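You operate a simulated robot arm through the tools that you are given. There is no shell and no other tool. Be economical: measure what you need, move in short steps, check, and stop when the job is done.

The job below is to be done with a simulated two-armed robot. You get a single attempt, and the scene is never put back.

JOB
On the top of the small table, fold the cream towel with a blue stripe in half, so that its two long edges meet.

The check looks at the end state, three seconds after you hand in, the way a careful person would. Anything else that was tipped, shoved, dropped, spilled or broken makes it a failure. Flat cloth is picked up by pressing the open fingertips on it (5 to 10 N) and closing them slowly along it; thin cloth reads only 2 to 8 mm in the jaws.

ROBOT AND FRAMES
Two 7-joint arms with two-finger parallel grippers on one trunk, on a base that drives. Base frame: it is fixed to the floor where the robot stands at the start and does not move with it; the origin is under the middle of the robot, x ahead of it, y to its left, z up; the surface under the hand at the start is at about z = 70. Lengths are in cm, angles in degrees, forces in N, time in s.
The left shoulder is at the start at [5, 16.8, 98.2], the right one opposite. With the tool pointing down near the work surface each hand reaches from about 22 to 66 cm from the robot's upright axis, wherever it stands, measured 20 degrees to its own side. Places, roughly: top of the small table [50, 0, 70]. Payload 1.57 kg a hand.
The tool frame of a hand sits at the grasp point between the pads (the TCP): z along the fingers, y along the line on which they close. The tips reach 3 cm beyond it. Largest opening 8 cm; finger width 1.7, thickness 1.2; the body of the gripper, 4 by 8.2 cm, starts 8 cm behind the TCP.
Orientation is told as [roll, pitch, yaw] about the base's x, y, z axes, in that order, counted from this pose: with the fingers straight down and closing along the base's y, the tool's x points along the base's -x, its y along +y and its z along -z.

CONTROLS
- The arms move only by the tool play_rows. It takes "left_deltas", "right_deltas" or both (then of equal length, played together; a hand with none holds still); each is a list of rows, each a list of 7 numbers: the shift along the tool's x, y, z in cm, then the turn, a rotation vector about the tool's x, y, z in degrees, then the closure, from 0 (fully open) to 1 (shut). In form: [[dx, dy, dz, ax, ay, az, gripper], ...]. A call has 1 to 10 rows; each row is the pose to reach, as a shift and turn from the pose commanded when the call began, along the tool's axes at that moment. Each row takes 0.2 s and may step no farther than 5 cm and 8.6 degrees from the row before; otherwise, or with a gripper value out of range, the whole call is refused. A pose out of reach is approached as far as the arm can. The call stops where the force on the tool passes 40 N (or 10 N more than at its start, if that is more) or the arm is blocked; 0.2 s more then pass. Each finger travels about 4.5 cm/s and halts on what it meets, pressing with about 30 N; the grip force reading is that of the motor and also rises with nothing between the fingers. The clock runs only during rows and for 0.2 s after the last one: add rows that repeat a pose to give the fingers time. It gives the time, the measured TCP pose, the force on the tool (base axes), the opening and the grip force at its end, in the units of the frame above (readings bear some noise), with the torque about the TCP (base axes, N m) and any sound that the robot's microphone picked up.
- Cameras (640 x 400 px; columns grow to the right, rows downward): "scene" is now at [11.87, -1.29, 117.19]; the picture's right is [-0.16, -0.99, 0.00], its down [-0.74, 0.12, -0.66] and it looks along [0.65, -0.10, -0.75] (base axes); focal length 245 px, centre (320, 200). "left" rides on the left gripper at [7.2, 0.7, -12.2] in its tool frame; the picture's right is [-0.09, 1.00, 0.00], its down [-0.84, -0.08, -0.54] and it looks along [-0.54, -0.05, 0.84] (tool axes); focal length 238 px, centre (320, 200). "right" rides on the right gripper at [7.2, -0.7, -12.2] in its tool frame; the picture's right is [0.09, 1.00, 0.00], its down [-0.84, 0.08, -0.54] and it looks along [-0.54, 0.05, 0.84] (tool axes); focal length 238 px, centre (320, 200). There is no depth. A picture from a camera that has moved, and an enlarged one, comes with that camera's place and axes in the base frame and with its lens.
- camera(camera): a new picture of that camera. It takes no simulated time.
- move_column(by): slides the trunk up (or, below 0, down) by that many cm; the arms and the scene camera ride with it, the base frame stays. It gives what a move gives, with no picture.
- roll_base(legs): drives the robot by 1 to 6 legs, each [ahead, left, turn to the left] in cm, cm and degrees, along the robot's own axes; the way and the turn of a leg run together, so that a leg with both is an arc; at most 150 cm and 180 degrees a leg. The arms and the cameras ride along, it lands a little off, and it stops where it bumps. It gives what a move gives.
- head_to(pan, tilt): turns the head with the scene camera to pan (to the left, within 80 degrees either way) and tilt (down, from -29 to 69), counted from straight ahead of the robot. It gives what a move gives.
- inspect(camera, box): a new picture of the part [left, top, right, bottom] of that camera's present view, enlarged. It takes no simulated time.
- sign_off(): hands the job in; it is judged then, once.

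Go step by step. Nothing tells you exact positions but the pictures and the camera data: compare them with the known pose of the tool, close in by small moves and look again before you grip or let go. The budget is 120 turns and 100 pictures, counting those below and the enlarged ones. Unless the task says otherwise, let go and move clear before handing in, and close with one line.

The tools are called after ">>>" as name(argument=value, ...) on one line, values as JSON. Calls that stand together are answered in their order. play_rows: Moves the arms, as the interface text tells. Its arguments: {"type":"object","properties":{"left_deltas":{"type":"array","items":{"type":"array","items":{"type":"number"}}},"right_deltas":{"type":"array","items":{"type":"array","items":{"type":"number"}}}},"required":[]} The other tools are called the same way: move_column (by) slides the trunk up or down; roll_base (legs) drives the base; head_to (pan, tilt) turns the head that bears the scene camera; camera (camera) takes a picture; inspect (camera, box) takes an enlarged picture of a part of a camera's view; sign_off () hands the job in.

At the start:

```text
t: 0.0
left_ee_pos: [36.24, 19.46, 94.07]
left_orientation: [-0.1, 0.0, 0.2]
left_contact_force: [-0.9, -0.2, 0.8]
left_torque: [0.02, 0.03, -0.01]
left_width: 7.99
left_grasp_force: 0.0
right_ee_pos: [38.78, -13.61, 90.69]
right_orientation: [0.1, 0.0, 0.0]
right_contact_force: [-0.2, 0.0, 0.5]
right_torque: [-0.02, 0.0, 0.02]
right_width: 7.98
right_grasp_force: 0.0
trunk travel left (down, up): [-15.0, 29.3]
robot x, y, heading: [0.12, 0.08, 0.3]
head pan, tilt: [-8.9, 48.7]
```

scene: 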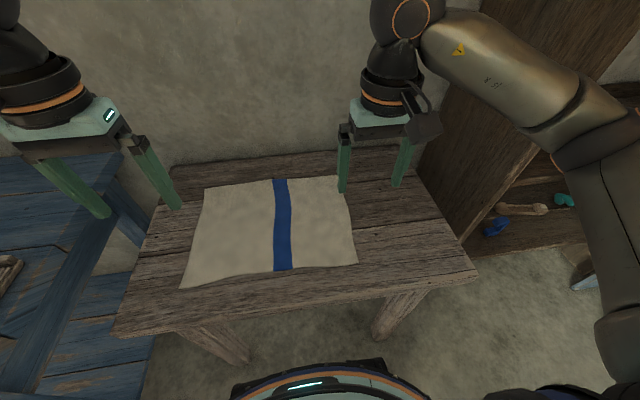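
right: 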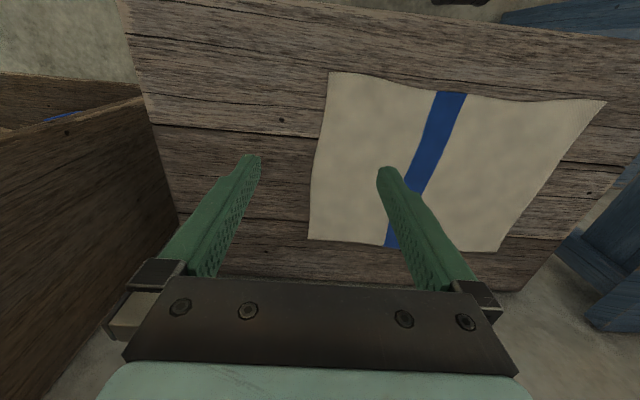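
left: 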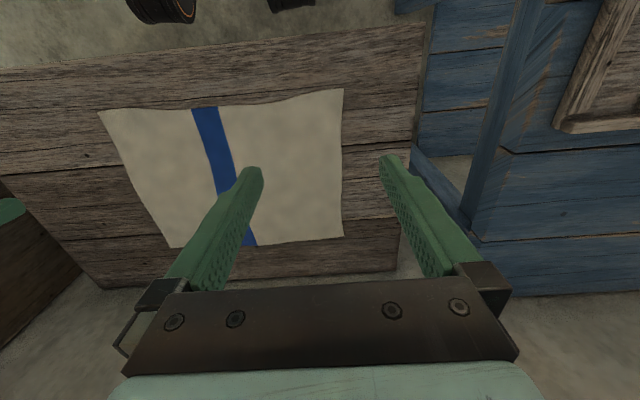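

The towel lies with its long edges along y: the near edge at about x=34.5, the far edge at about x=62, and y running from about -13 to 23. I plan to grip the two near corners and fold them over to the far edge. First I'll check the clearance around the base, because the far left corner is at the limit of reach.

>>> head_to(pan=0, tilt=66)

>>> camera(camera="scene")

```text
t: 0.8
left_ee_pos: [36.06, 19.56, 94.06]
left_orientation: [-0.1, 0.1, 0.2]
left_contact_force: [-0.2, 0.2, 0.1]
left_torque: [-0.01, 0.01, -0.02]
left_width: 7.99
left_grasp_force: 0.1
right_ee_pos: [38.8, -13.7, 90.76]
right_orientation: [-0.1, 0.0, 0.1]
right_contact_force: [-0.7, 0.8, -0.3]
right_torque: [-0.01, -0.01, -0.02]
right_width: 7.98
right_grasp_force: 0.0
trunk travel left (down, up): [-15.0, 29.3]
robot x, y, heading: [-0.08, -0.1, 0.1]
head pan, tilt: [0.0, 66.0]
```

```text
96 pictures are left
camera scene: at [10.1, -0.08, 115.1], right [0.0, -1.0, 0.0], down [-0.91, 0.0, -0.41], along [0.41, 0.0, -0.91], focal length 245 px, centre (320, 200)
```

scene: 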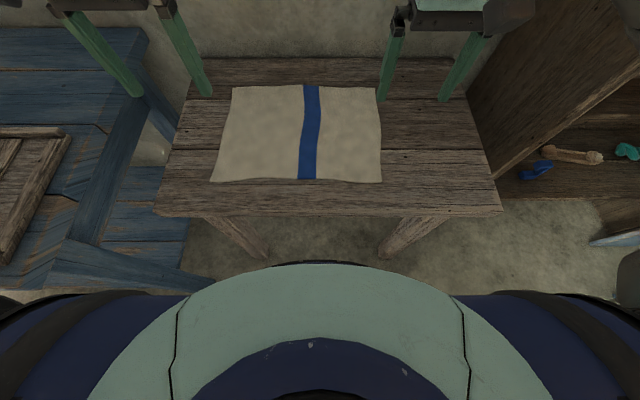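

The chest hides the base, so I'll leave it parked: all the points are within reach without driving. I'll lower both hands over the near corners with the fingers about 3 cm apart.

>>> play_rows(left_deltas=[[0.1, 0.2, 3.6, 0, 0, 0, 0.6], [0.2, 0.5, 7.2, 0, 0, 0, 0.62], [0.3, 0.7, 10.8, 0, 0, 0, 0.62], [0.4, 0.9, 14.4, 0, 0, 0, 0.62], [0.5, 1.1, 17.0, 0, 0, 0, 0.62]], right_deltas=[[0.8, 0.6, 3, 0, 0, 0, 0.6], [1.6, 1.2, 6, 0, 0, 0, 0.62], [2.4, 1.8, 9, 0, 0, 0, 0.62], [3.0, 2.3, 12, 0, 0, 0, 0.62], [3.6, 2.7, 13.8, 0, 0, 0, 0.62]])

>>> camera(camera="left")

>>> camera(camera="right")

>>> camera(camera="scene")

```text
t: 2.0
left_ee_pos: [35.68, 20.63, 77.0]
left_orientation: [-0.1, -0.1, 0.1]
left_contact_force: [0.0, -0.3, 0.1]
left_torque: [0.0, -0.05, 0.0]
left_width: 3.04
left_grasp_force: 0.0
right_ee_pos: [35.3, -11.04, 76.95]
right_orientation: [0.0, 0.0, 0.0]
right_contact_force: [0.1, -0.8, -0.1]
right_torque: [0.01, 0.01, 0.02]
right_width: 3.04
right_grasp_force: 0.1
trunk travel left (down, up): [-15.0, 29.3]
robot x, y, heading: [-0.35, -0.18, 0.1]
head pan, tilt: [0.0, 66.0]
```

```text
95 pictures are left
camera left: at [28.71, 21.35, 89.17], right [0.09, 1.0, 0.0], down [0.84, -0.08, 0.54], along [0.54, -0.05, -0.84], focal length 238 px, centre (320, 200)
```

left: 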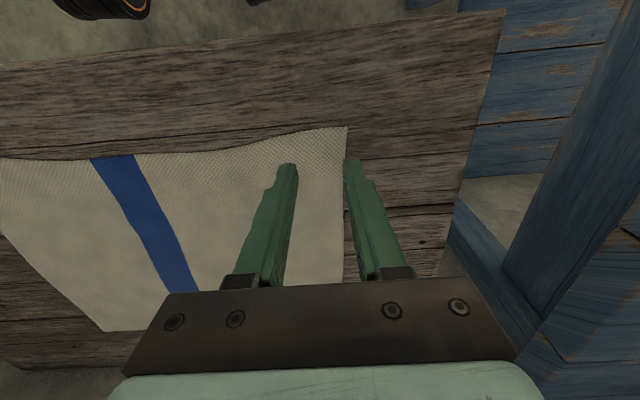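

```text
94 pictures are left
camera right: at [28.17, -11.67, 89.1], right [-0.09, 1.0, 0.0], down [0.84, 0.08, 0.54], along [0.54, 0.05, -0.84], focal length 238 px, centre (320, 200)
```

right: 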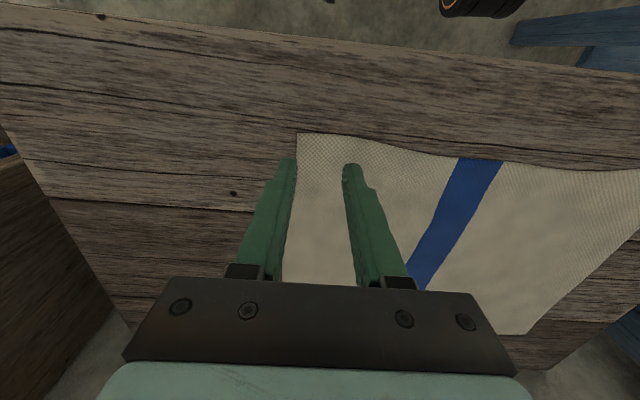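

```text
93 pictures are left
camera scene: at [10.1, -0.08, 115.1], right [0.0, -1.0, 0.0], down [-0.91, 0.0, -0.41], along [0.41, 0.0, -0.91], focal length 245 px, centre (320, 200)
```

scene: 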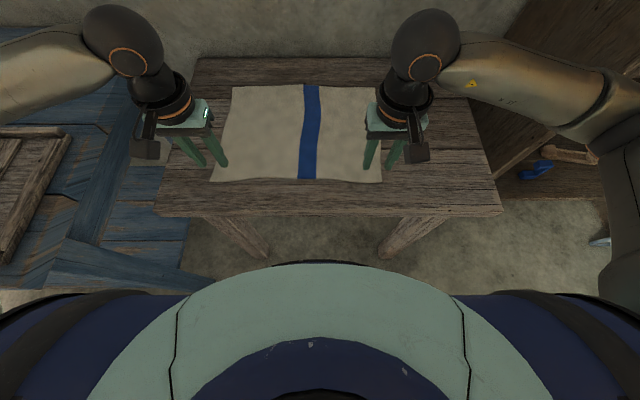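

The fingers straddle the near corners well, with the edge just under the finger width. I'll go down until I feel light contact.

>>> play_rows(left_deltas=[[-0.2, 0, 1.5, 0, 0, 0, 0.62], [-0.2, 0, 2.7, 0, 0, 0, 0.62], [-0.2, 0, 3.5, 0, 0, 0, 0.62]], right_deltas=[[0, 0, 1.5, 0, 0, 0, 0.62], [0, 0, 2.7, 0, 0, 0, 0.62], [0, 0, 3.5, 0, 0, 0, 0.62]])

```text
t: 2.8
left_ee_pos: [36.04, 20.66, 73.64]
left_orientation: [-0.1, 0.0, 0.2]
left_contact_force: [-0.7, 0.3, -0.4]
left_torque: [-0.03, -0.02, 0.0]
left_width: 3.07
left_grasp_force: 0.2
right_ee_pos: [35.3, -11.01, 73.33]
right_orientation: [0.1, 0.0, 0.0]
right_contact_force: [0.1, -0.3, 0.6]
right_torque: [-0.04, 0.0, 0.02]
right_width: 3.03
right_grasp_force: 0.1
trunk travel left (down, up): [-15.0, 29.3]
robot x, y, heading: [-0.14, 0.15, -0.1]
head pan, tilt: [0.0, 66.0]
```

>>> play_rows(left_deltas=[[0, 0, 0.2, 0, 0, 0, 0.62], [0, 0, 0.4, 0, 0, 0, 0.62]], right_deltas=[[0, 0, 0.2, 0, 0, 0, 0.62], [0, 0, 0.4, 0, 0, 0, 0.62]])

```text
t: 3.4
left_ee_pos: [35.94, 20.63, 73.18]
left_orientation: [-0.1, -0.1, 0.0]
left_contact_force: [-0.6, -0.5, 0.9]
left_torque: [0.01, 0.03, -0.02]
left_width: 3.07
left_grasp_force: 0.1
right_ee_pos: [35.14, -11.02, 73.12]
right_orientation: [0.1, -0.1, 0.0]
right_contact_force: [-2.4, -2.3, 14.1]
right_torque: [0.04, 0.03, 0.03]
right_width: 3.01
right_grasp_force: 0.0
trunk travel left (down, up): [-15.0, 29.3]
robot x, y, heading: [-0.24, -0.22, -0.2]
head pan, tilt: [0.0, 66.0]
```

The right hand is pressing at 14 N and the left hasn't touched yet. I'll trim both.

>>> play_rows(left_deltas=[[0, 0, 0.1, 0, 0, 0, 0.62], [0, 0, 0.18, 0, 0, 0, 0.62]], right_deltas=[[0, 0, -0.07, 0, 0, 0, 0.62], [0, 0, -0.07, 0, 0, 0, 0.62]])

```text
t: 4.0
left_ee_pos: [35.82, 20.62, 73.1]
left_orientation: [0.1, -0.3, 0.1]
left_contact_force: [0.4, 3.7, 12.4]
left_torque: [0.05, 0.03, 0.02]
left_width: 3.03
left_grasp_force: 0.1
right_ee_pos: [35.14, -10.91, 73.14]
right_orientation: [0.1, -0.2, 0.1]
right_contact_force: [0.8, -1.8, 14.5]
right_torque: [0.06, -0.03, 0.02]
right_width: 3.03
right_grasp_force: 0.1
trunk travel left (down, up): [-15.0, 29.3]
robot x, y, heading: [-0.13, 0.44, 0.1]
head pan, tilt: [0.0, 66.0]
```

>>> play_rows(left_deltas=[[0, 0, -0.04, 0, 0, 0, 0.62], [0, 0, -0.06, 0, 0, 0, 0.62]], right_deltas=[[0, 0, -0.06, 0, 0, 0, 0.62], [0, 0, -0.11, 0, 0, 0, 0.62]])

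```text
t: 4.6
left_ee_pos: [35.84, 20.49, 73.24]
left_orientation: [0.0, -0.2, 0.2]
left_contact_force: [2.0, 4.2, 17.9]
left_torque: [0.05, 0.03, 0.03]
left_width: 3.01
left_grasp_force: 0.1
right_ee_pos: [35.11, -11.04, 73.23]
right_orientation: [0.0, 0.0, -0.1]
right_contact_force: [3.3, -1.8, 8.3]
right_torque: [0.04, -0.09, -0.02]
right_width: 3.02
right_grasp_force: 0.0
trunk travel left (down, up): [-15.0, 29.3]
robot x, y, heading: [0.43, -0.13, 0.0]
head pan, tilt: [0.0, 66.0]
```

The left reading is lagging. I'll ease it up a little and close both grippers slowly.

>>> play_rows(left_deltas=[[0, 0, -0.12, 0, 0, 0, 0.62], [0, 0, -0.12, 0, 0, 0, 0.67], [0, 0, -0.12, 0, 0, 0, 0.72], [0, 0, -0.12, 0, 0, 0, 0.77], [0, 0, -0.12, 0, 0, 0, 0.82], [0, 0, -0.12, 0, 0, 0, 0.87], [0, 0, -0.12, 0, 0, 0, 0.92], [0, 0, -0.12, 0, 0, 0, 0.96], [0, 0, -0.12, 0, 0, 0, 1], [0, 0, -0.12, 0, 0, 0, 1]], right_deltas=[[0, 0, 0, 0, 0, 0, 0.62], [0, 0, 0, 0, 0, 0, 0.67], [0, 0, 0, 0, 0, 0, 0.72], [0, 0, 0, 0, 0, 0, 0.77], [0, 0, 0, 0, 0, 0, 0.82], [0, 0, 0, 0, 0, 0, 0.87], [0, 0, 0, 0, 0, 0, 0.92], [0, 0, 0, 0, 0, 0, 0.96], [0, 0, 0, 0, 0, 0, 1], [0, 0, 0, 0, 0, 0, 1]])

>>> camera(camera="left")

>>> camera(camera="right")

```text
t: 6.8
left_ee_pos: [35.8, 20.54, 73.17]
left_orientation: [0.0, -0.1, 0.0]
left_contact_force: [0.1, -3.9, 5.3]
left_torque: [-0.12, 0.01, 0.01]
left_width: 1.04
left_grasp_force: 28.1
right_ee_pos: [35.14, -10.87, 73.05]
right_orientation: [-0.1, -0.1, 0.0]
right_contact_force: [-1.4, 0.6, 9.7]
right_torque: [0.01, -0.01, 0.02]
right_width: 0.0
right_grasp_force: 21.1
trunk travel left (down, up): [-15.0, 29.3]
robot x, y, heading: [0.34, -0.1, -0.1]
head pan, tilt: [0.0, 66.0]
```

```text
92 pictures are left
camera left: at [28.78, 21.23, 85.32], right [0.09, 1.0, 0.0], down [0.84, -0.08, 0.54], along [0.54, -0.05, -0.84], focal length 238 px, centre (320, 200)
```

left: 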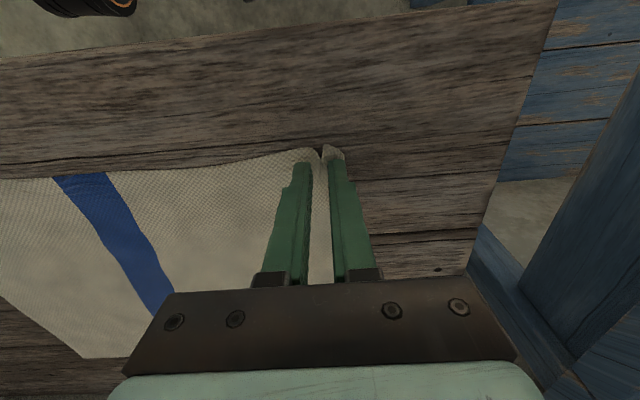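

```text
91 pictures are left
camera right: at [28.05, -11.59, 85.34], right [-0.09, 1.0, 0.0], down [0.84, 0.08, 0.54], along [0.54, 0.05, -0.84], focal length 238 px, centre (320, 200)
```

right: 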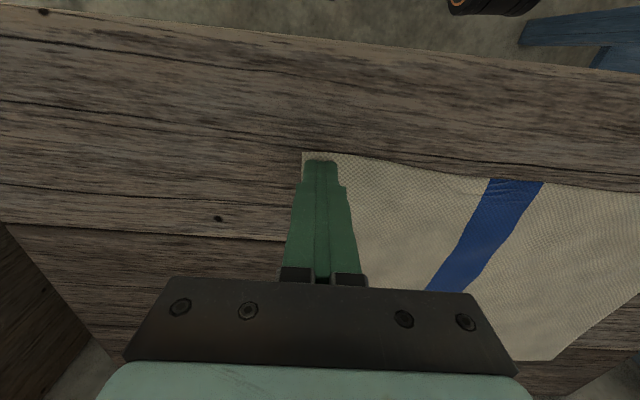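

The left hand holds a fold of 1.04 cm. The right hand closed empty. I'll reopen it, press slightly harder and try again.

>>> play_rows(right_deltas=[[0, 0, -0.6, 0, 0, 0, 1], [-0.2, 0.6, -0.6, 0, 0, 0, 0.8], [-0.3, 0.6, -0.6, 0, 0, 0, 0.6], [-0.3, 0.6, -0.3, 0, 0, 0, 0.6], [-0.3, 0.6, 0.0, 0, 0, 0, 0.6], [-0.3, 0.6, 0.1, 0, 0, 0, 0.6], [-0.3, 0.6, 0.1, 0, 0, 0, 0.6]])

>>> camera(camera="right")

```text
t: 8.4
left_ee_pos: [35.79, 20.59, 73.13]
left_orientation: [0.0, -0.1, 0.0]
left_contact_force: [0.5, -0.9, 2.4]
left_torque: [-0.02, -0.02, 0.02]
left_width: 0.99
left_grasp_force: 27.8
right_ee_pos: [35.4, -10.38, 73.16]
right_orientation: [-0.1, -0.1, -0.1]
right_contact_force: [-3.3, -4.0, 16.1]
right_torque: [0.04, 0.06, 0.01]
right_width: 3.17
right_grasp_force: 0.1
trunk travel left (down, up): [-15.0, 29.3]
robot x, y, heading: [0.16, 0.35, 0.2]
head pan, tilt: [0.0, 66.0]
```

```text
90 pictures are left
camera right: at [28.35, -11.0, 85.31], right [-0.09, 1.0, 0.0], down [0.84, 0.08, 0.54], along [0.54, 0.05, -0.84], focal length 238 px, centre (320, 200)
```

right: 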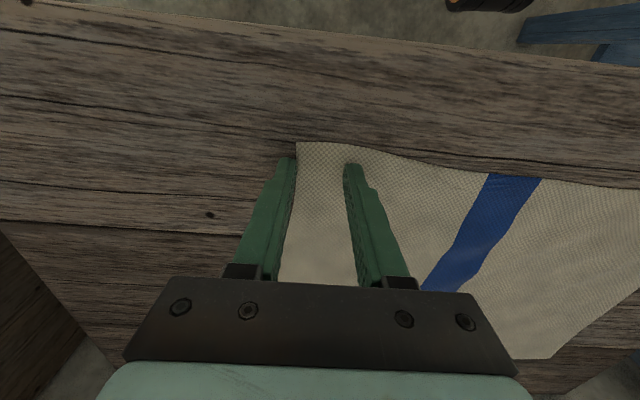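

>>> play_rows(right_deltas=[[0, 0, -0.6, 0, 0, 0, 0.6], [0, 0.8, -0.6, 0, 0, 0, 0.6], [0, 0.8, -0.2, 0, 0, 0, 0.6], [0, 0.8, -0.05, 0, 0, 0, 0.6], [0, 0.8, -0.05, 0, 0, 0, 0.6], [0, 0.8, -0.05, 0, 0, 0, 0.6]])

>>> camera(camera="right")

```text
t: 9.8
left_ee_pos: [35.84, 20.61, 73.19]
left_orientation: [0.0, -0.1, 0.1]
left_contact_force: [0.8, -0.5, 3.6]
left_torque: [-0.01, 0.0, 0.0]
left_width: 1.01
left_grasp_force: 28.1
right_ee_pos: [35.47, -9.64, 73.19]
right_orientation: [0.0, -0.1, 0.0]
right_contact_force: [-0.8, -2.1, 10.7]
right_torque: [-0.01, 0.04, 0.03]
right_width: 3.18
right_grasp_force: 0.0
trunk travel left (down, up): [-15.0, 29.3]
robot x, y, heading: [0.01, 0.29, 0.1]
head pan, tilt: [0.0, 66.0]
```

```text
89 pictures are left
camera right: at [28.39, -10.24, 85.33], right [-0.09, 1.0, 0.0], down [0.84, 0.08, 0.54], along [0.54, 0.05, -0.84], focal length 238 px, centre (320, 200)
```

right: 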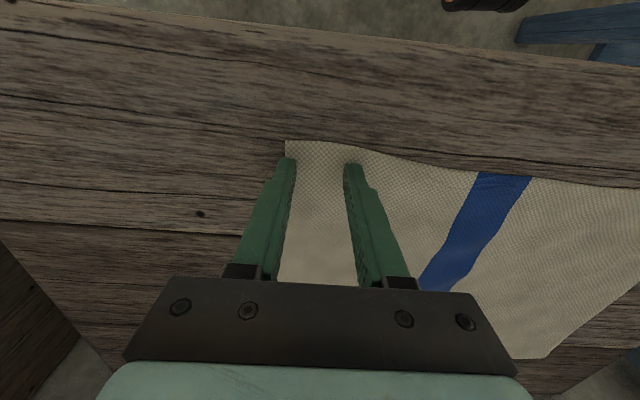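

Both right fingers are now on the cloth at 10.7 N. I'll close slowly.

>>> play_rows(right_deltas=[[0, 0, 0, 0, 0, 0, 0.66], [0, 0, 0, 0, 0, 0, 0.71], [0, 0, 0, 0, 0, 0, 0.76], [0, 0, 0, 0, 0, 0, 0.8], [0, 0, 0, 0, 0, 0, 0.84], [0, 0, 0, 0, 0, 0, 0.88], [0, 0, 0, 0, 0, 0, 0.92], [0, 0, 0, 0, 0, 0, 0.96], [0, 0, 0, 0, 0, 0, 1], [0, 0, 0, 0, 0, 0, 1]])

>>> camera(camera="right")

```text
t: 12.0
left_ee_pos: [35.82, 20.59, 73.21]
left_orientation: [-0.1, 0.0, 0.0]
left_contact_force: [0.6, -1.1, 3.2]
left_torque: [0.0, 0.0, 0.01]
left_width: 1.0
left_grasp_force: 28.0
right_ee_pos: [35.37, -9.66, 73.2]
right_orientation: [0.0, -0.1, -0.1]
right_contact_force: [-0.1, -0.6, 18.2]
right_torque: [-0.04, 0.03, 0.01]
right_width: 0.0
right_grasp_force: 21.1
trunk travel left (down, up): [-15.0, 29.3]
robot x, y, heading: [0.09, -0.13, 0.1]
head pan, tilt: [0.0, 66.0]
```

```text
88 pictures are left
camera right: at [28.38, -10.22, 85.32], right [-0.09, 1.0, 0.0], down [0.84, 0.08, 0.54], along [0.54, 0.05, -0.84], focal length 238 px, centre (320, 200)
```

right: 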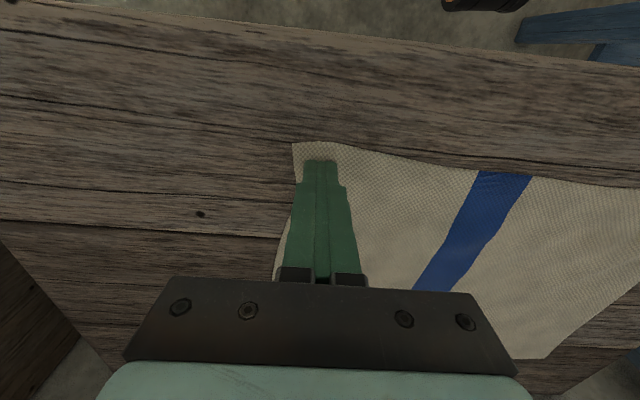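

It slipped again, probably because it was pressing too hard (18 N at the end). I'll reopen a bit wider and press more lightly.

>>> play_rows(right_deltas=[[0, 0, -0.6, 0, 0, 0, 1], [-0.2, 0.2, -0.6, 0, 0, 0, 0.8], [-0.3, 0.2, -0.6, 0, 0, 0, 0.55], [-0.3, 0.2, -0.6, 0, 0, 0, 0.55], [-0.3, 0.2, -0.3, 0, 0, 0, 0.55], [-0.3, 0.2, -0.15, 0, 0, 0, 0.55], [-0.3, 0.2, -0.1, 0, 0, 0, 0.55], [-0.3, 0.2, -0.1, 0, 0, 0, 0.55], [-0.3, 0.2, -0.1, 0, 0, 0, 0.55]])

>>> camera(camera="right")

```text
t: 14.0
left_ee_pos: [35.93, 20.61, 73.14]
left_orientation: [0.0, -0.1, 0.2]
left_contact_force: [-1.3, 0.5, 7.4]
left_torque: [0.02, 0.09, -0.03]
left_width: 1.02
left_grasp_force: 28.1
right_ee_pos: [35.66, -9.43, 73.1]
right_orientation: [0.1, -0.1, 0.0]
right_contact_force: [0.2, 0.2, 0.0]
right_torque: [0.01, 0.01, -0.04]
right_width: 3.6
right_grasp_force: 0.1
trunk travel left (down, up): [-15.0, 29.3]
robot x, y, heading: [0.06, -0.34, -0.1]
head pan, tilt: [0.0, 66.0]
```

```text
87 pictures are left
camera right: at [28.63, -10.0, 85.39], right [-0.09, 1.0, 0.0], down [0.84, 0.08, 0.54], along [0.54, 0.05, -0.84], focal length 238 px, centre (320, 200)
```

right: 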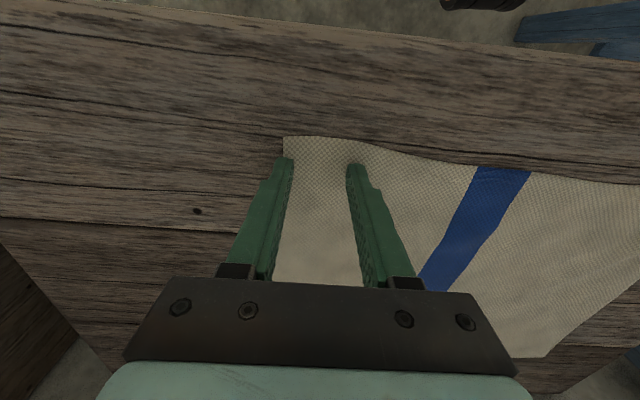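

>>> play_rows(right_deltas=[[0, 0, 0.05, 0, 0, 0, 0.55], [0, 0, 0.05, 0, 0, 0, 0.55]])

```text
t: 14.6
left_ee_pos: [35.81, 20.54, 73.27]
left_orientation: [-0.1, -0.1, 0.1]
left_contact_force: [-1.4, -0.2, 6.0]
left_torque: [0.02, 0.04, 0.02]
left_width: 1.0
left_grasp_force: 28.1
right_ee_pos: [35.75, -9.34, 73.3]
right_orientation: [0.0, -0.1, -0.1]
right_contact_force: [-0.4, 0.6, 3.2]
right_torque: [-0.01, 0.01, 0.01]
right_width: 3.6
right_grasp_force: 0.1
trunk travel left (down, up): [-15.0, 29.3]
robot x, y, heading: [-0.21, 0.45, -0.3]
head pan, tilt: [0.0, 66.0]
```

>>> play_rows(right_deltas=[[0, 0, 0.05, 0, 0, 0, 0.55], [0, 0, 0.05, 0, 0, 0, 0.6], [0, 0, 0.05, 0, 0, 0, 0.65], [0, 0, 0.05, 0, 0, 0, 0.7], [0, 0, 0.05, 0, 0, 0, 0.75], [0, 0, 0.05, 0, 0, 0, 0.79]])

>>> camera(camera="right")

```text
t: 16.0
left_ee_pos: [35.73, 20.56, 73.19]
left_orientation: [0.0, -0.1, 0.1]
left_contact_force: [-0.2, -1.0, 4.3]
left_torque: [-0.01, 0.0, 0.02]
left_width: 0.99
left_grasp_force: 27.5
right_ee_pos: [35.64, -9.35, 73.23]
right_orientation: [0.0, -0.2, -0.1]
right_contact_force: [0.6, -0.1, 9.5]
right_torque: [0.0, -0.03, 0.02]
right_width: 1.59
right_grasp_force: 0.1
trunk travel left (down, up): [-15.0, 29.3]
robot x, y, heading: [0.1, 0.24, 0.2]
head pan, tilt: [0.0, 66.0]
```

```text
86 pictures are left
camera right: at [28.6, -9.98, 85.33], right [-0.09, 1.0, 0.0], down [0.84, 0.08, 0.54], along [0.54, 0.05, -0.84], focal length 238 px, centre (320, 200)
```

right: 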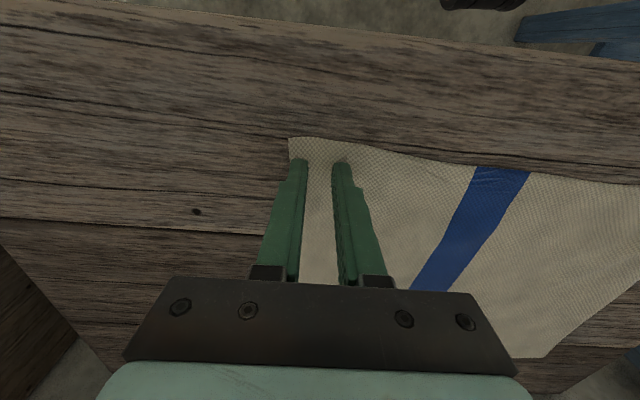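

The fingers slide over the cloth because they sit about 1 cm inside the edge, where it can't buckle. I'll reposition so they overlap the free edge, as the left hand did.

>>> play_rows(right_deltas=[[0, 0, -0.7, 0, 0, 0, 0.75], [0.7, 0.2, -0.7, 0, 0, 0, 0.62], [1.3, 0.4, -0.7, 0, 0, 0, 0.58], [1.3, 0.4, -0.3, 0, 0, 0, 0.58], [1.3, 0.4, 0.0, 0, 0, 0, 0.58], [1.3, 0.4, 0.06, 0, 0, 0, 0.58], [1.3, 0.4, 0.06, 0, 0, 0, 0.58]])

>>> camera(camera="right")

```text
t: 17.6
left_ee_pos: [35.86, 20.61, 73.1]
left_orientation: [-0.1, -0.1, 0.1]
left_contact_force: [-0.2, 0.5, 3.3]
left_torque: [-0.01, 0.0, 0.0]
left_width: 1.0
left_grasp_force: 27.6
right_ee_pos: [34.52, -8.92, 73.19]
right_orientation: [0.1, -0.1, 0.0]
right_contact_force: [-1.6, -1.9, 15.0]
right_torque: [-0.02, 0.03, 0.01]
right_width: 3.33
right_grasp_force: 0.0
trunk travel left (down, up): [-15.0, 29.3]
robot x, y, heading: [0.0, -0.18, -0.1]
head pan, tilt: [0.0, 66.0]
```

```text
85 pictures are left
camera right: at [27.32, -9.55, 85.32], right [-0.09, 1.0, 0.0], down [0.84, 0.08, 0.54], along [0.54, 0.05, -0.84], focal length 238 px, centre (320, 200)
```

right: 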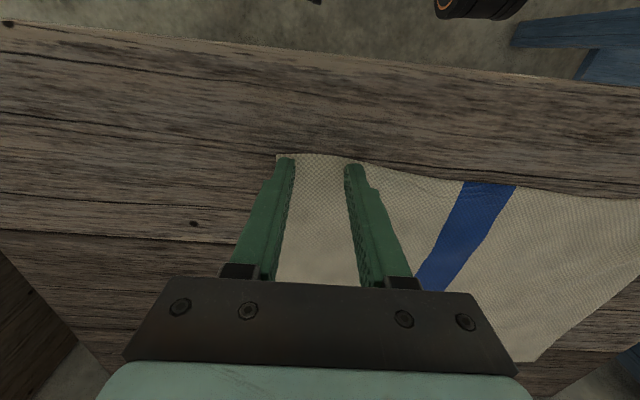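

>>> play_rows(right_deltas=[[0, 0, -0.03, 0, 0, 0, 0.63], [0, 0, -0.03, 0, 0, 0, 0.68], [0, 0, -0.03, 0, 0, 0, 0.73], [0, 0, -0.03, 0, 0, 0, 0.78], [0, 0, -0.03, 0, 0, 0, 0.83], [0, 0, -0.03, 0, 0, 0, 0.88], [0, 0, -0.03, 0, 0, 0, 0.92], [0, 0, -0.03, 0, 0, 0, 0.96], [0, 0, -0.03, 0, 0, 0, 1], [0, 0, -0.03, 0, 0, 0, 1]])

>>> camera(camera="right")

```text
t: 19.8
left_ee_pos: [35.85, 20.34, 73.19]
left_orientation: [-0.1, -0.1, 0.1]
left_contact_force: [0.3, -4.3, 2.4]
left_torque: [-0.06, 0.02, -0.03]
left_width: 0.99
left_grasp_force: 28.7
right_ee_pos: [34.45, -8.83, 73.23]
right_orientation: [0.0, -0.1, 0.1]
right_contact_force: [0.2, 3.5, 16.4]
right_torque: [0.09, -0.03, 0.02]
right_width: 0.17
right_grasp_force: 23.1
trunk travel left (down, up): [-15.0, 29.3]
robot x, y, heading: [-0.28, -0.14, -0.1]
head pan, tilt: [0.0, 66.0]
```

```text
84 pictures are left
camera right: at [27.35, -9.54, 85.32], right [-0.09, 1.0, 0.0], down [0.84, 0.08, 0.54], along [0.54, 0.05, -0.84], focal length 238 px, centre (320, 200)
```

right: 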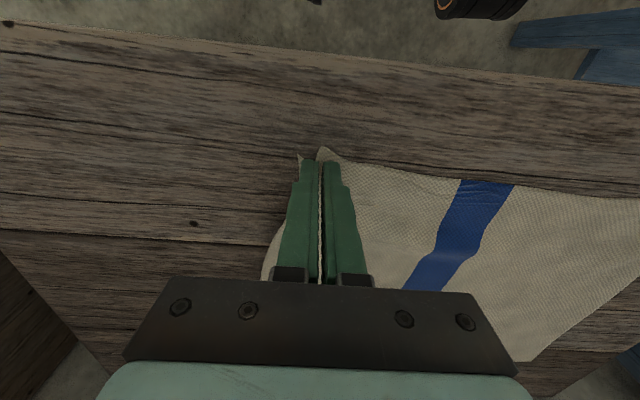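

Both hands are now gripping cloth at the edge. I'll lift both gently and check the hold.

>>> play_rows(left_deltas=[[0, 0, -1, 0, 0, 0, 1], [0, 0, -2, 0, 0, 0, 1], [0, 0, -3, 0, 0, 0, 1], [-0.5, 0, -4, 0, 0, 0, 1]], right_deltas=[[0, 0, -1, 0, 0, 0, 1], [0, 0, -2, 0, 0, 0, 1], [0, 0, -3, 0, 0, 0, 1], [-0.5, 0, -4, 0, 0, 0, 1]])

>>> camera(camera="right")

>>> camera(camera="left")

>>> camera(camera="scene")

```text
t: 20.8
left_ee_pos: [36.33, 20.47, 77.15]
left_orientation: [-0.2, 0.0, -0.1]
left_contact_force: [-1.0, -8.5, -0.1]
left_torque: [-0.28, 0.02, 0.01]
left_width: 0.19
left_grasp_force: 23.5
right_ee_pos: [34.86, -8.88, 77.07]
right_orientation: [0.1, 0.1, 0.0]
right_contact_force: [1.3, 7.9, -0.2]
right_torque: [0.27, -0.02, 0.02]
right_width: 0.2
right_grasp_force: 23.4
trunk travel left (down, up): [-15.0, 29.3]
robot x, y, heading: [-0.02, -0.2, -0.1]
head pan, tilt: [0.0, 66.0]
```

```text
83 pictures are left
camera right: at [27.86, -9.62, 89.33], right [-0.09, 1.0, 0.0], down [0.84, 0.08, 0.54], along [0.54, 0.05, -0.84], focal length 238 px, centre (320, 200)
```

right: 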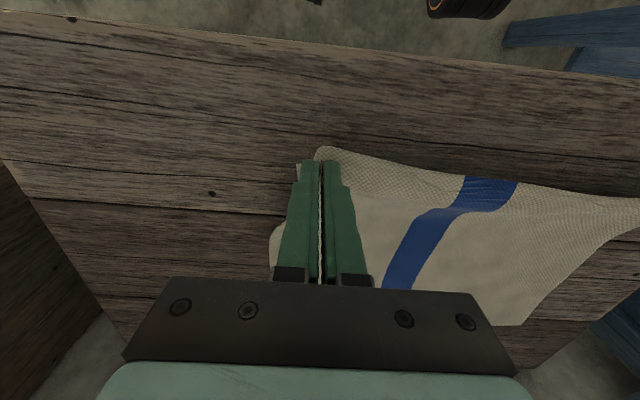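

```text
82 pictures are left
camera left: at [29.35, 21.21, 89.3], right [0.09, 1.0, 0.0], down [0.84, -0.08, 0.54], along [0.54, -0.05, -0.84], focal length 238 px, centre (320, 200)
```

left: 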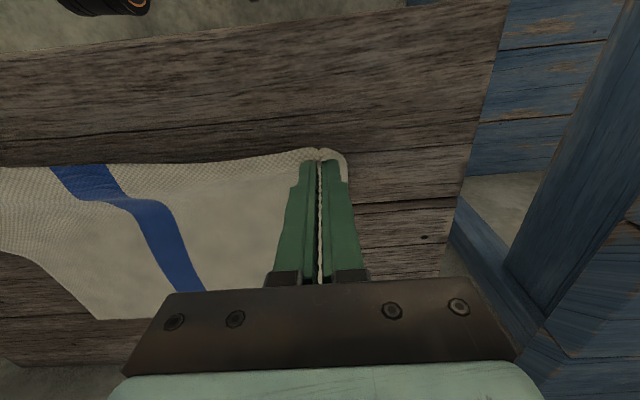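

```text
81 pictures are left
camera scene: at [10.09, -0.08, 115.09], right [0.0, -1.0, 0.0], down [-0.91, 0.0, -0.41], along [0.41, 0.0, -0.91], focal length 245 px, centre (320, 200)
```

scene: 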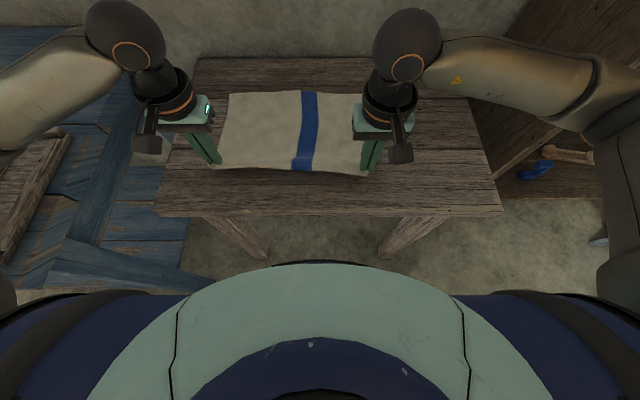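

Both corners are held. The towel has slid about 2 cm toward me, so the far edge is now at about x=60. I'll arc both hands up to the middle of the fold and check again.

>>> play_rows(left_deltas=[[-0.5, -0.2, -1.2, 0, 0, 0, 1], [-1.2, -0.3, -2.5, 0, 0, 0, 1], [-2.2, -0.3, -3.7, 0, 0, 0, 1], [-3.3, -0.3, -4.8, 0, 0, 0, 1], [-4.6, -0.3, -5.8, 0, 0, 0, 1], [-6, -0.3, -6.6, 0, 0, 0, 1], [-7.5, -0.3, -7.3, 0, 0, 0, 1], [-9, -0.3, -7.8, 0, 0, 0, 1], [-10.5, -0.3, -8, 0, 0, 0, 1], [-12, -0.3, -8, 0, 0, 0, 1]], right_deltas=[[-0.5, 0.2, -1.2, 0, 0, 0, 1], [-1.2, 0.3, -2.5, 0, 0, 0, 1], [-2.2, 0.3, -3.7, 0, 0, 0, 1], [-3.3, 0.3, -4.8, 0, 0, 0, 1], [-4.6, 0.3, -5.8, 0, 0, 0, 1], [-6, 0.3, -6.6, 0, 0, 0, 1], [-7.5, 0.3, -7.3, 0, 0, 0, 1], [-9, 0.3, -7.8, 0, 0, 0, 1], [-10.5, 0.3, -8, 0, 0, 0, 1], [-12, 0.3, -8, 0, 0, 0, 1]])

>>> camera(camera="scene")

>>> camera(camera="left")

>>> camera(camera="right")

```text
t: 23.0
left_ee_pos: [48.48, 20.24, 85.19]
left_orientation: [0.0, 0.0, 0.1]
left_contact_force: [-0.3, -2.9, -0.4]
left_torque: [-0.06, 0.0, -0.01]
left_width: 0.2
left_grasp_force: 23.7
right_ee_pos: [46.99, -8.49, 85.2]
right_orientation: [-0.1, 0.0, 0.2]
right_contact_force: [-0.3, 1.7, -0.6]
right_torque: [0.07, 0.01, 0.02]
right_width: 0.19
right_grasp_force: 23.4
trunk travel left (down, up): [-15.0, 29.3]
robot x, y, heading: [-0.17, -0.14, -0.0]
head pan, tilt: [0.0, 66.0]
```

```text
80 pictures are left
camera scene: at [10.1, -0.08, 115.09], right [0.0, -1.0, 0.0], down [-0.91, 0.0, -0.41], along [0.41, 0.0, -0.91], focal length 245 px, centre (320, 200)
```

scene: 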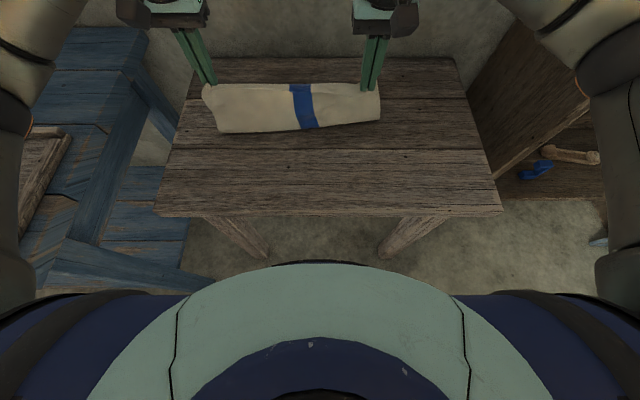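

```text
79 pictures are left
camera left: at [41.35, 20.99, 97.34], right [0.09, 1.0, 0.0], down [0.84, -0.08, 0.54], along [0.54, -0.05, -0.84], focal length 238 px, centre (320, 200)
```

left: 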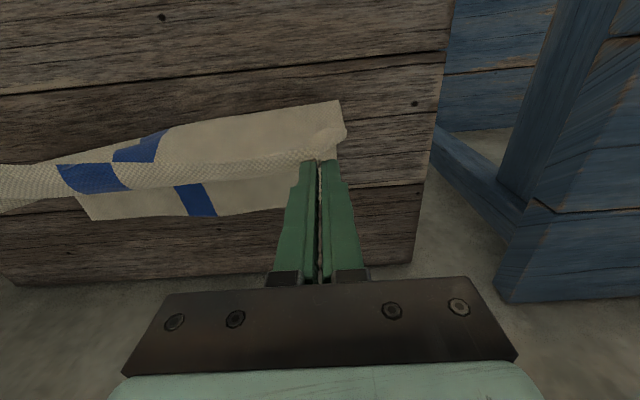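

```text
78 pictures are left
camera right: at [39.91, -9.25, 97.34], right [-0.09, 1.0, 0.0], down [0.84, 0.08, 0.54], along [0.54, 0.05, -0.84], focal length 238 px, centre (320, 200)
```

right: 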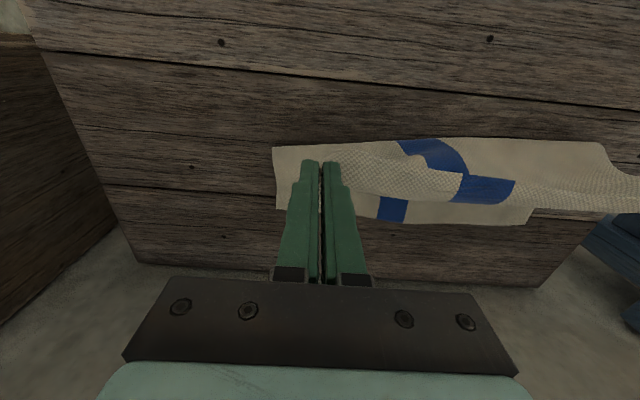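

The fold is forming well; the far edge is still at about x=60. I'll carry on forward and down, then look again.

>>> play_rows(left_deltas=[[-1.3, 0, 0, 0, 0, 0, 1], [-2.6, 0, 0.3, 0, 0, 0, 1], [-3.9, 0, 0.8, 0, 0, 0, 1], [-5.1, 0, 1.5, 0, 0, 0, 1], [-6.3, 0, 2.4, 0, 0, 0, 1], [-7.4, 0, 3.4, 0, 0, 0, 1], [-8.3, 0, 4.5, 0, 0, 0, 1], [-9.1, 0, 5.7, 0, 0, 0, 1], [-9.8, 0, 6.8, 0, 0, 0, 1], [-10.3, 0, 7.6, 0, 0, 0, 1]], right_deltas=[[-1.5, 0, 0, 0, 0, 0, 1], [-3.0, 0, 0.3, 0, 0, 0, 1], [-4.5, 0, 0.8, 0, 0, 0, 1], [-5.9, 0, 1.5, 0, 0, 0, 1], [-7.3, 0, 2.4, 0, 0, 0, 1], [-8.6, 0, 3.4, 0, 0, 0, 1], [-9.7, 0, 4.5, 0, 0, 0, 1], [-10.6, 0, 5.7, 0, 0, 0, 1], [-11.3, 0, 6.8, 0, 0, 0, 1], [-11.8, 0, 7.6, 0, 0, 0, 1]])

>>> camera(camera="scene")

>>> camera(camera="left")

>>> camera(camera="right")

```text
t: 25.2
left_ee_pos: [58.6, 20.34, 77.43]
left_orientation: [-0.1, 0.0, 0.1]
left_contact_force: [0.7, -3.6, -0.6]
left_torque: [-0.12, 0.0, 0.0]
left_width: 0.2
left_grasp_force: 23.3
right_ee_pos: [58.78, -8.67, 77.44]
right_orientation: [0.1, 0.0, 0.0]
right_contact_force: [0.4, 3.0, 0.0]
right_torque: [0.11, -0.03, 0.01]
right_width: 0.18
right_grasp_force: 23.3
trunk travel left (down, up): [-15.0, 29.3]
robot x, y, heading: [0.12, 0.16, 0.3]
head pan, tilt: [0.0, 66.0]
```

```text
77 pictures are left
camera scene: at [10.1, -0.08, 115.1], right [0.0, -1.0, 0.0], down [-0.91, 0.0, -0.41], along [0.41, 0.0, -0.91], focal length 245 px, centre (320, 200)
```

scene: 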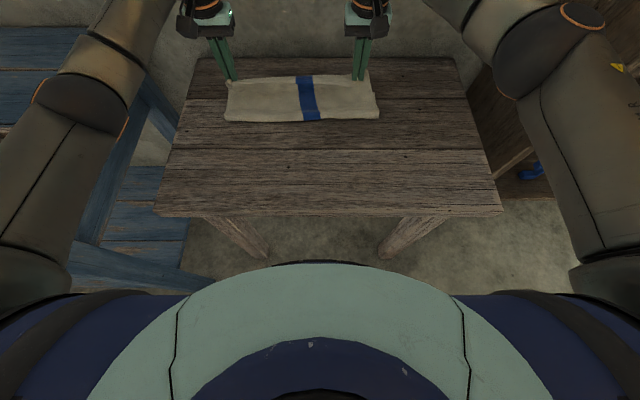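

```text
76 pictures are left
camera left: at [51.59, 21.03, 89.68], right [0.09, 1.0, 0.0], down [0.84, -0.07, 0.54], along [0.54, -0.05, -0.84], focal length 238 px, centre (320, 200)
```

left: 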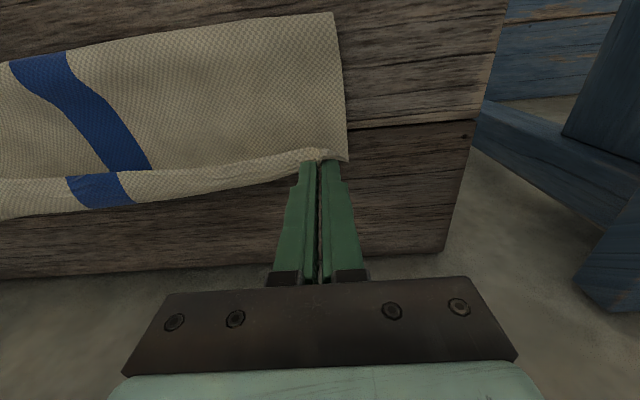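

```text
75 pictures are left
camera right: at [51.69, -9.33, 89.67], right [-0.09, 1.0, 0.0], down [0.84, 0.08, 0.54], along [0.54, 0.05, -0.84], focal length 238 px, centre (320, 200)
```

right: 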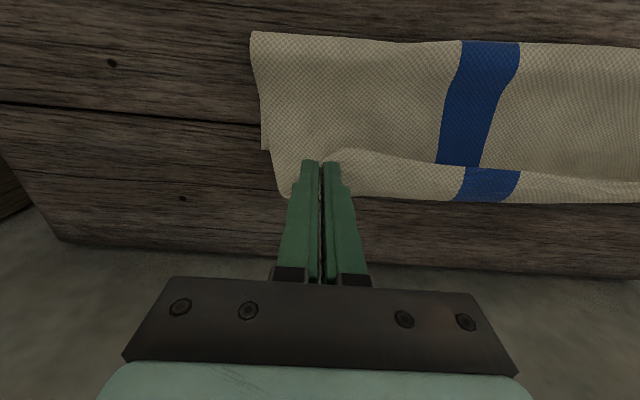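

The crease sits at about x=51, nearer to the far edge than I expected. I'll zoom in to see where the lower layer's far edge actually is.

>>> inspect(camera="scene", box=[190, 50, 410, 187])

>>> inspect(camera="right", box=[220, 10, 540, 210])

```text
2.91 times, centred on (300, 118) of scene
camera zoom: at [10.1, -0.08, 115.1], right [0.0, -1.0, 0.0], down [-0.91, 0.0, -0.41], along [0.41, 0.0, -0.91], focal length 712 px, centre (378, 437)
```

zoom: 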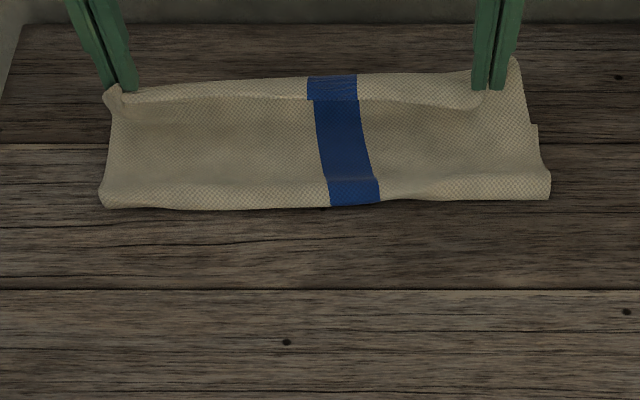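

```text
2.00 times, centred on (380, 110) of right
camera zoom: at [51.69, -9.33, 89.67], right [-0.09, 1.0, 0.0], down [0.84, 0.08, 0.54], along [0.54, 0.05, -0.84], focal length 477 px, centre (200, 380)
```

zoom: 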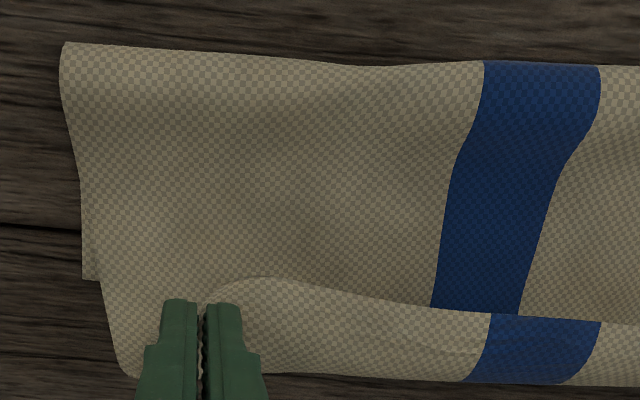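

The upper layer has curled in front of the fingers, because slack draped forward during the fold. I'll go back up to mid-height and slightly toward me so the cloth pulls taut, then redo the arc with tension.

>>> play_rows(left_deltas=[[0.6, 0, -1.6, 0, 0, 0, 1], [1.5, 0, -3.2, 0, 0, 0, 1], [2.8, 0, -4.8, 0, 0, 0, 1], [4.4, 0, -6.2, 0, 0, 0, 1], [6.2, 0, -7.4, 0, 0, 0, 1], [8.0, 0, -8.2, 0, 0, 0, 1], [9.8, 0, -8.8, 0, 0, 0, 1], [11.6, 0, -9, 0, 0, 0, 1], [13.2, 0, -8.9, 0, 0, 0, 1], [14.6, 0, -8.8, 0, 0, 0, 1]], right_deltas=[[0.6, 0, -1.6, 0, 0, 0, 1], [1.5, 0, -3.2, 0, 0, 0, 1], [2.8, 0, -4.8, 0, 0, 0, 1], [4.4, 0, -6.2, 0, 0, 0, 1], [6.2, 0, -7.4, 0, 0, 0, 1], [8.0, 0, -8.2, 0, 0, 0, 1], [9.8, 0, -8.8, 0, 0, 0, 1], [11.6, 0, -9, 0, 0, 0, 1], [13.4, 0, -8.9, 0, 0, 0, 1], [15.0, 0, -8.8, 0, 0, 0, 1]])

>>> camera(camera="scene")

>>> camera(camera="left")

>>> camera(camera="right")

```text
t: 27.4
left_ee_pos: [44.01, 20.42, 86.39]
left_orientation: [0.0, 0.0, 0.0]
left_contact_force: [0.3, -3.0, 0.0]
left_torque: [-0.08, 0.0, 0.03]
left_width: 0.19
left_grasp_force: 23.4
right_ee_pos: [43.54, -8.67, 86.3]
right_orientation: [0.0, 0.0, -0.2]
right_contact_force: [-0.1, 2.9, 0.1]
right_torque: [0.09, -0.04, 0.02]
right_width: 0.18
right_grasp_force: 23.4
trunk travel left (down, up): [-15.0, 29.3]
robot x, y, heading: [-0.04, -0.13, -0.1]
head pan, tilt: [0.0, 66.0]
```

```text
72 pictures are left
camera scene: at [10.09, -0.08, 115.1], right [0.0, -1.0, 0.0], down [-0.91, 0.0, -0.41], along [0.41, 0.0, -0.91], focal length 245 px, centre (320, 200)
```

scene: 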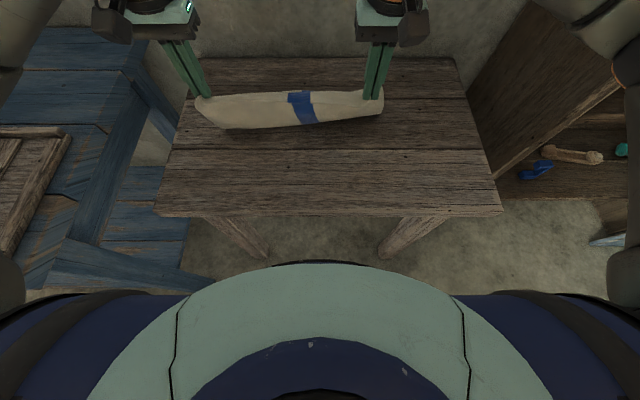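

```text
71 pictures are left
camera left: at [36.98, 21.02, 98.49], right [0.09, 1.0, 0.0], down [0.84, -0.08, 0.54], along [0.54, -0.05, -0.84], focal length 238 px, centre (320, 200)
```

left: 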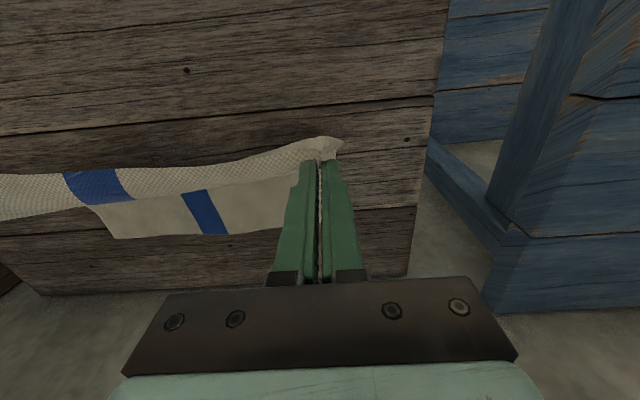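

```text
70 pictures are left
camera right: at [36.56, -9.34, 98.49], right [-0.09, 1.0, 0.0], down [0.84, 0.08, 0.54], along [0.54, 0.05, -0.84], focal length 238 px, centre (320, 200)
```

right: 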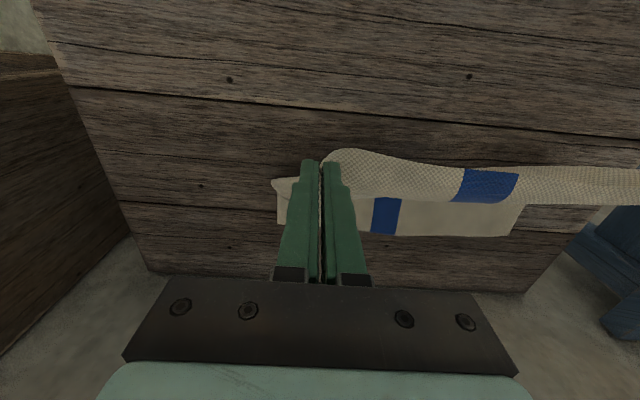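

I raised it too high, and the stiff cloth bends with a radius of about 2.5 cm at the fingers. I'll lay it back nearly flat, then redo the arc with a smaller radius of about 12 cm around x=46.5.

>>> play_rows(left_deltas=[[1.2, 0, 1.2, 0, 0, 0, 1], [2.4, 0, 2.6, 0, 0, 0, 1], [3.6, 0, 4.2, 0, 0, 0, 1], [4.8, 0, 5.8, 0, 0, 0, 1], [6, 0, 7.4, 0, 0, 0, 1], [6.8, 0, 9, 0, 0, 0, 1], [7.2, 0, 10.2, 0, 0, 0, 1], [7.2, 0, 10.2, 0, 0, 0, 1]], right_deltas=[[1.2, 0, 1.2, 0, 0, 0, 1], [2.4, 0, 2.6, 0, 0, 0, 1], [3.6, 0, 4.2, 0, 0, 0, 1], [4.8, 0, 5.8, 0, 0, 0, 1], [6.2, 0, 7.4, 0, 0, 0, 1], [7.2, 0, 9, 0, 0, 0, 1], [7.8, 0, 10.2, 0, 0, 0, 1], [7.8, 0, 10.2, 0, 0, 0, 1]])

>>> camera(camera="scene")

>>> camera(camera="right")

```text
t: 29.2
left_ee_pos: [36.95, 20.17, 76.11]
left_orientation: [-0.2, 0.0, 0.2]
left_contact_force: [0.1, -1.5, 0.3]
left_torque: [-0.06, -0.01, -0.02]
left_width: 0.18
left_grasp_force: 23.7
right_ee_pos: [35.9, -8.67, 76.15]
right_orientation: [0.0, -0.1, 0.0]
right_contact_force: [0.0, 1.4, -0.3]
right_torque: [-0.01, -0.03, 0.01]
right_width: 0.17
right_grasp_force: 22.6
trunk travel left (down, up): [-15.0, 29.3]
robot x, y, heading: [-0.2, -0.02, -0.0]
head pan, tilt: [0.0, 66.0]
```

```text
69 pictures are left
camera scene: at [10.1, -0.08, 115.1], right [0.0, -1.0, 0.0], down [-0.91, 0.0, -0.41], along [0.41, 0.0, -0.91], focal length 245 px, centre (320, 200)
```

scene: 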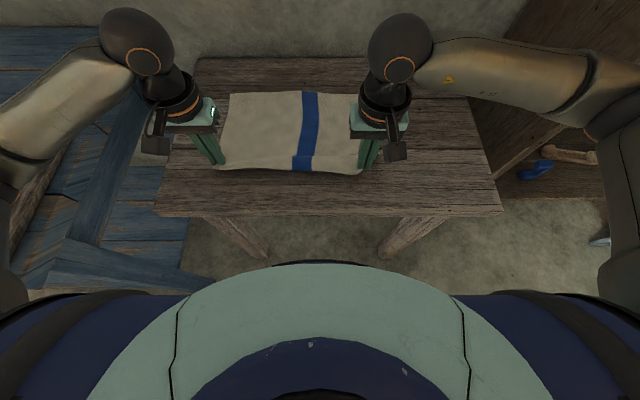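

```text
68 pictures are left
camera right: at [28.87, -9.31, 88.33], right [-0.09, 1.0, 0.0], down [0.84, 0.08, 0.54], along [0.54, 0.05, -0.84], focal length 238 px, centre (320, 200)
```

right: 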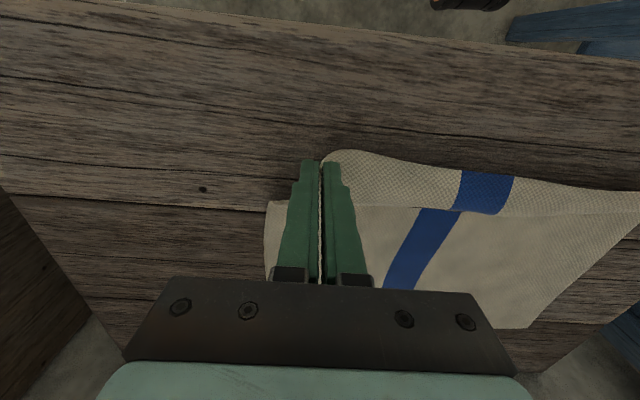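

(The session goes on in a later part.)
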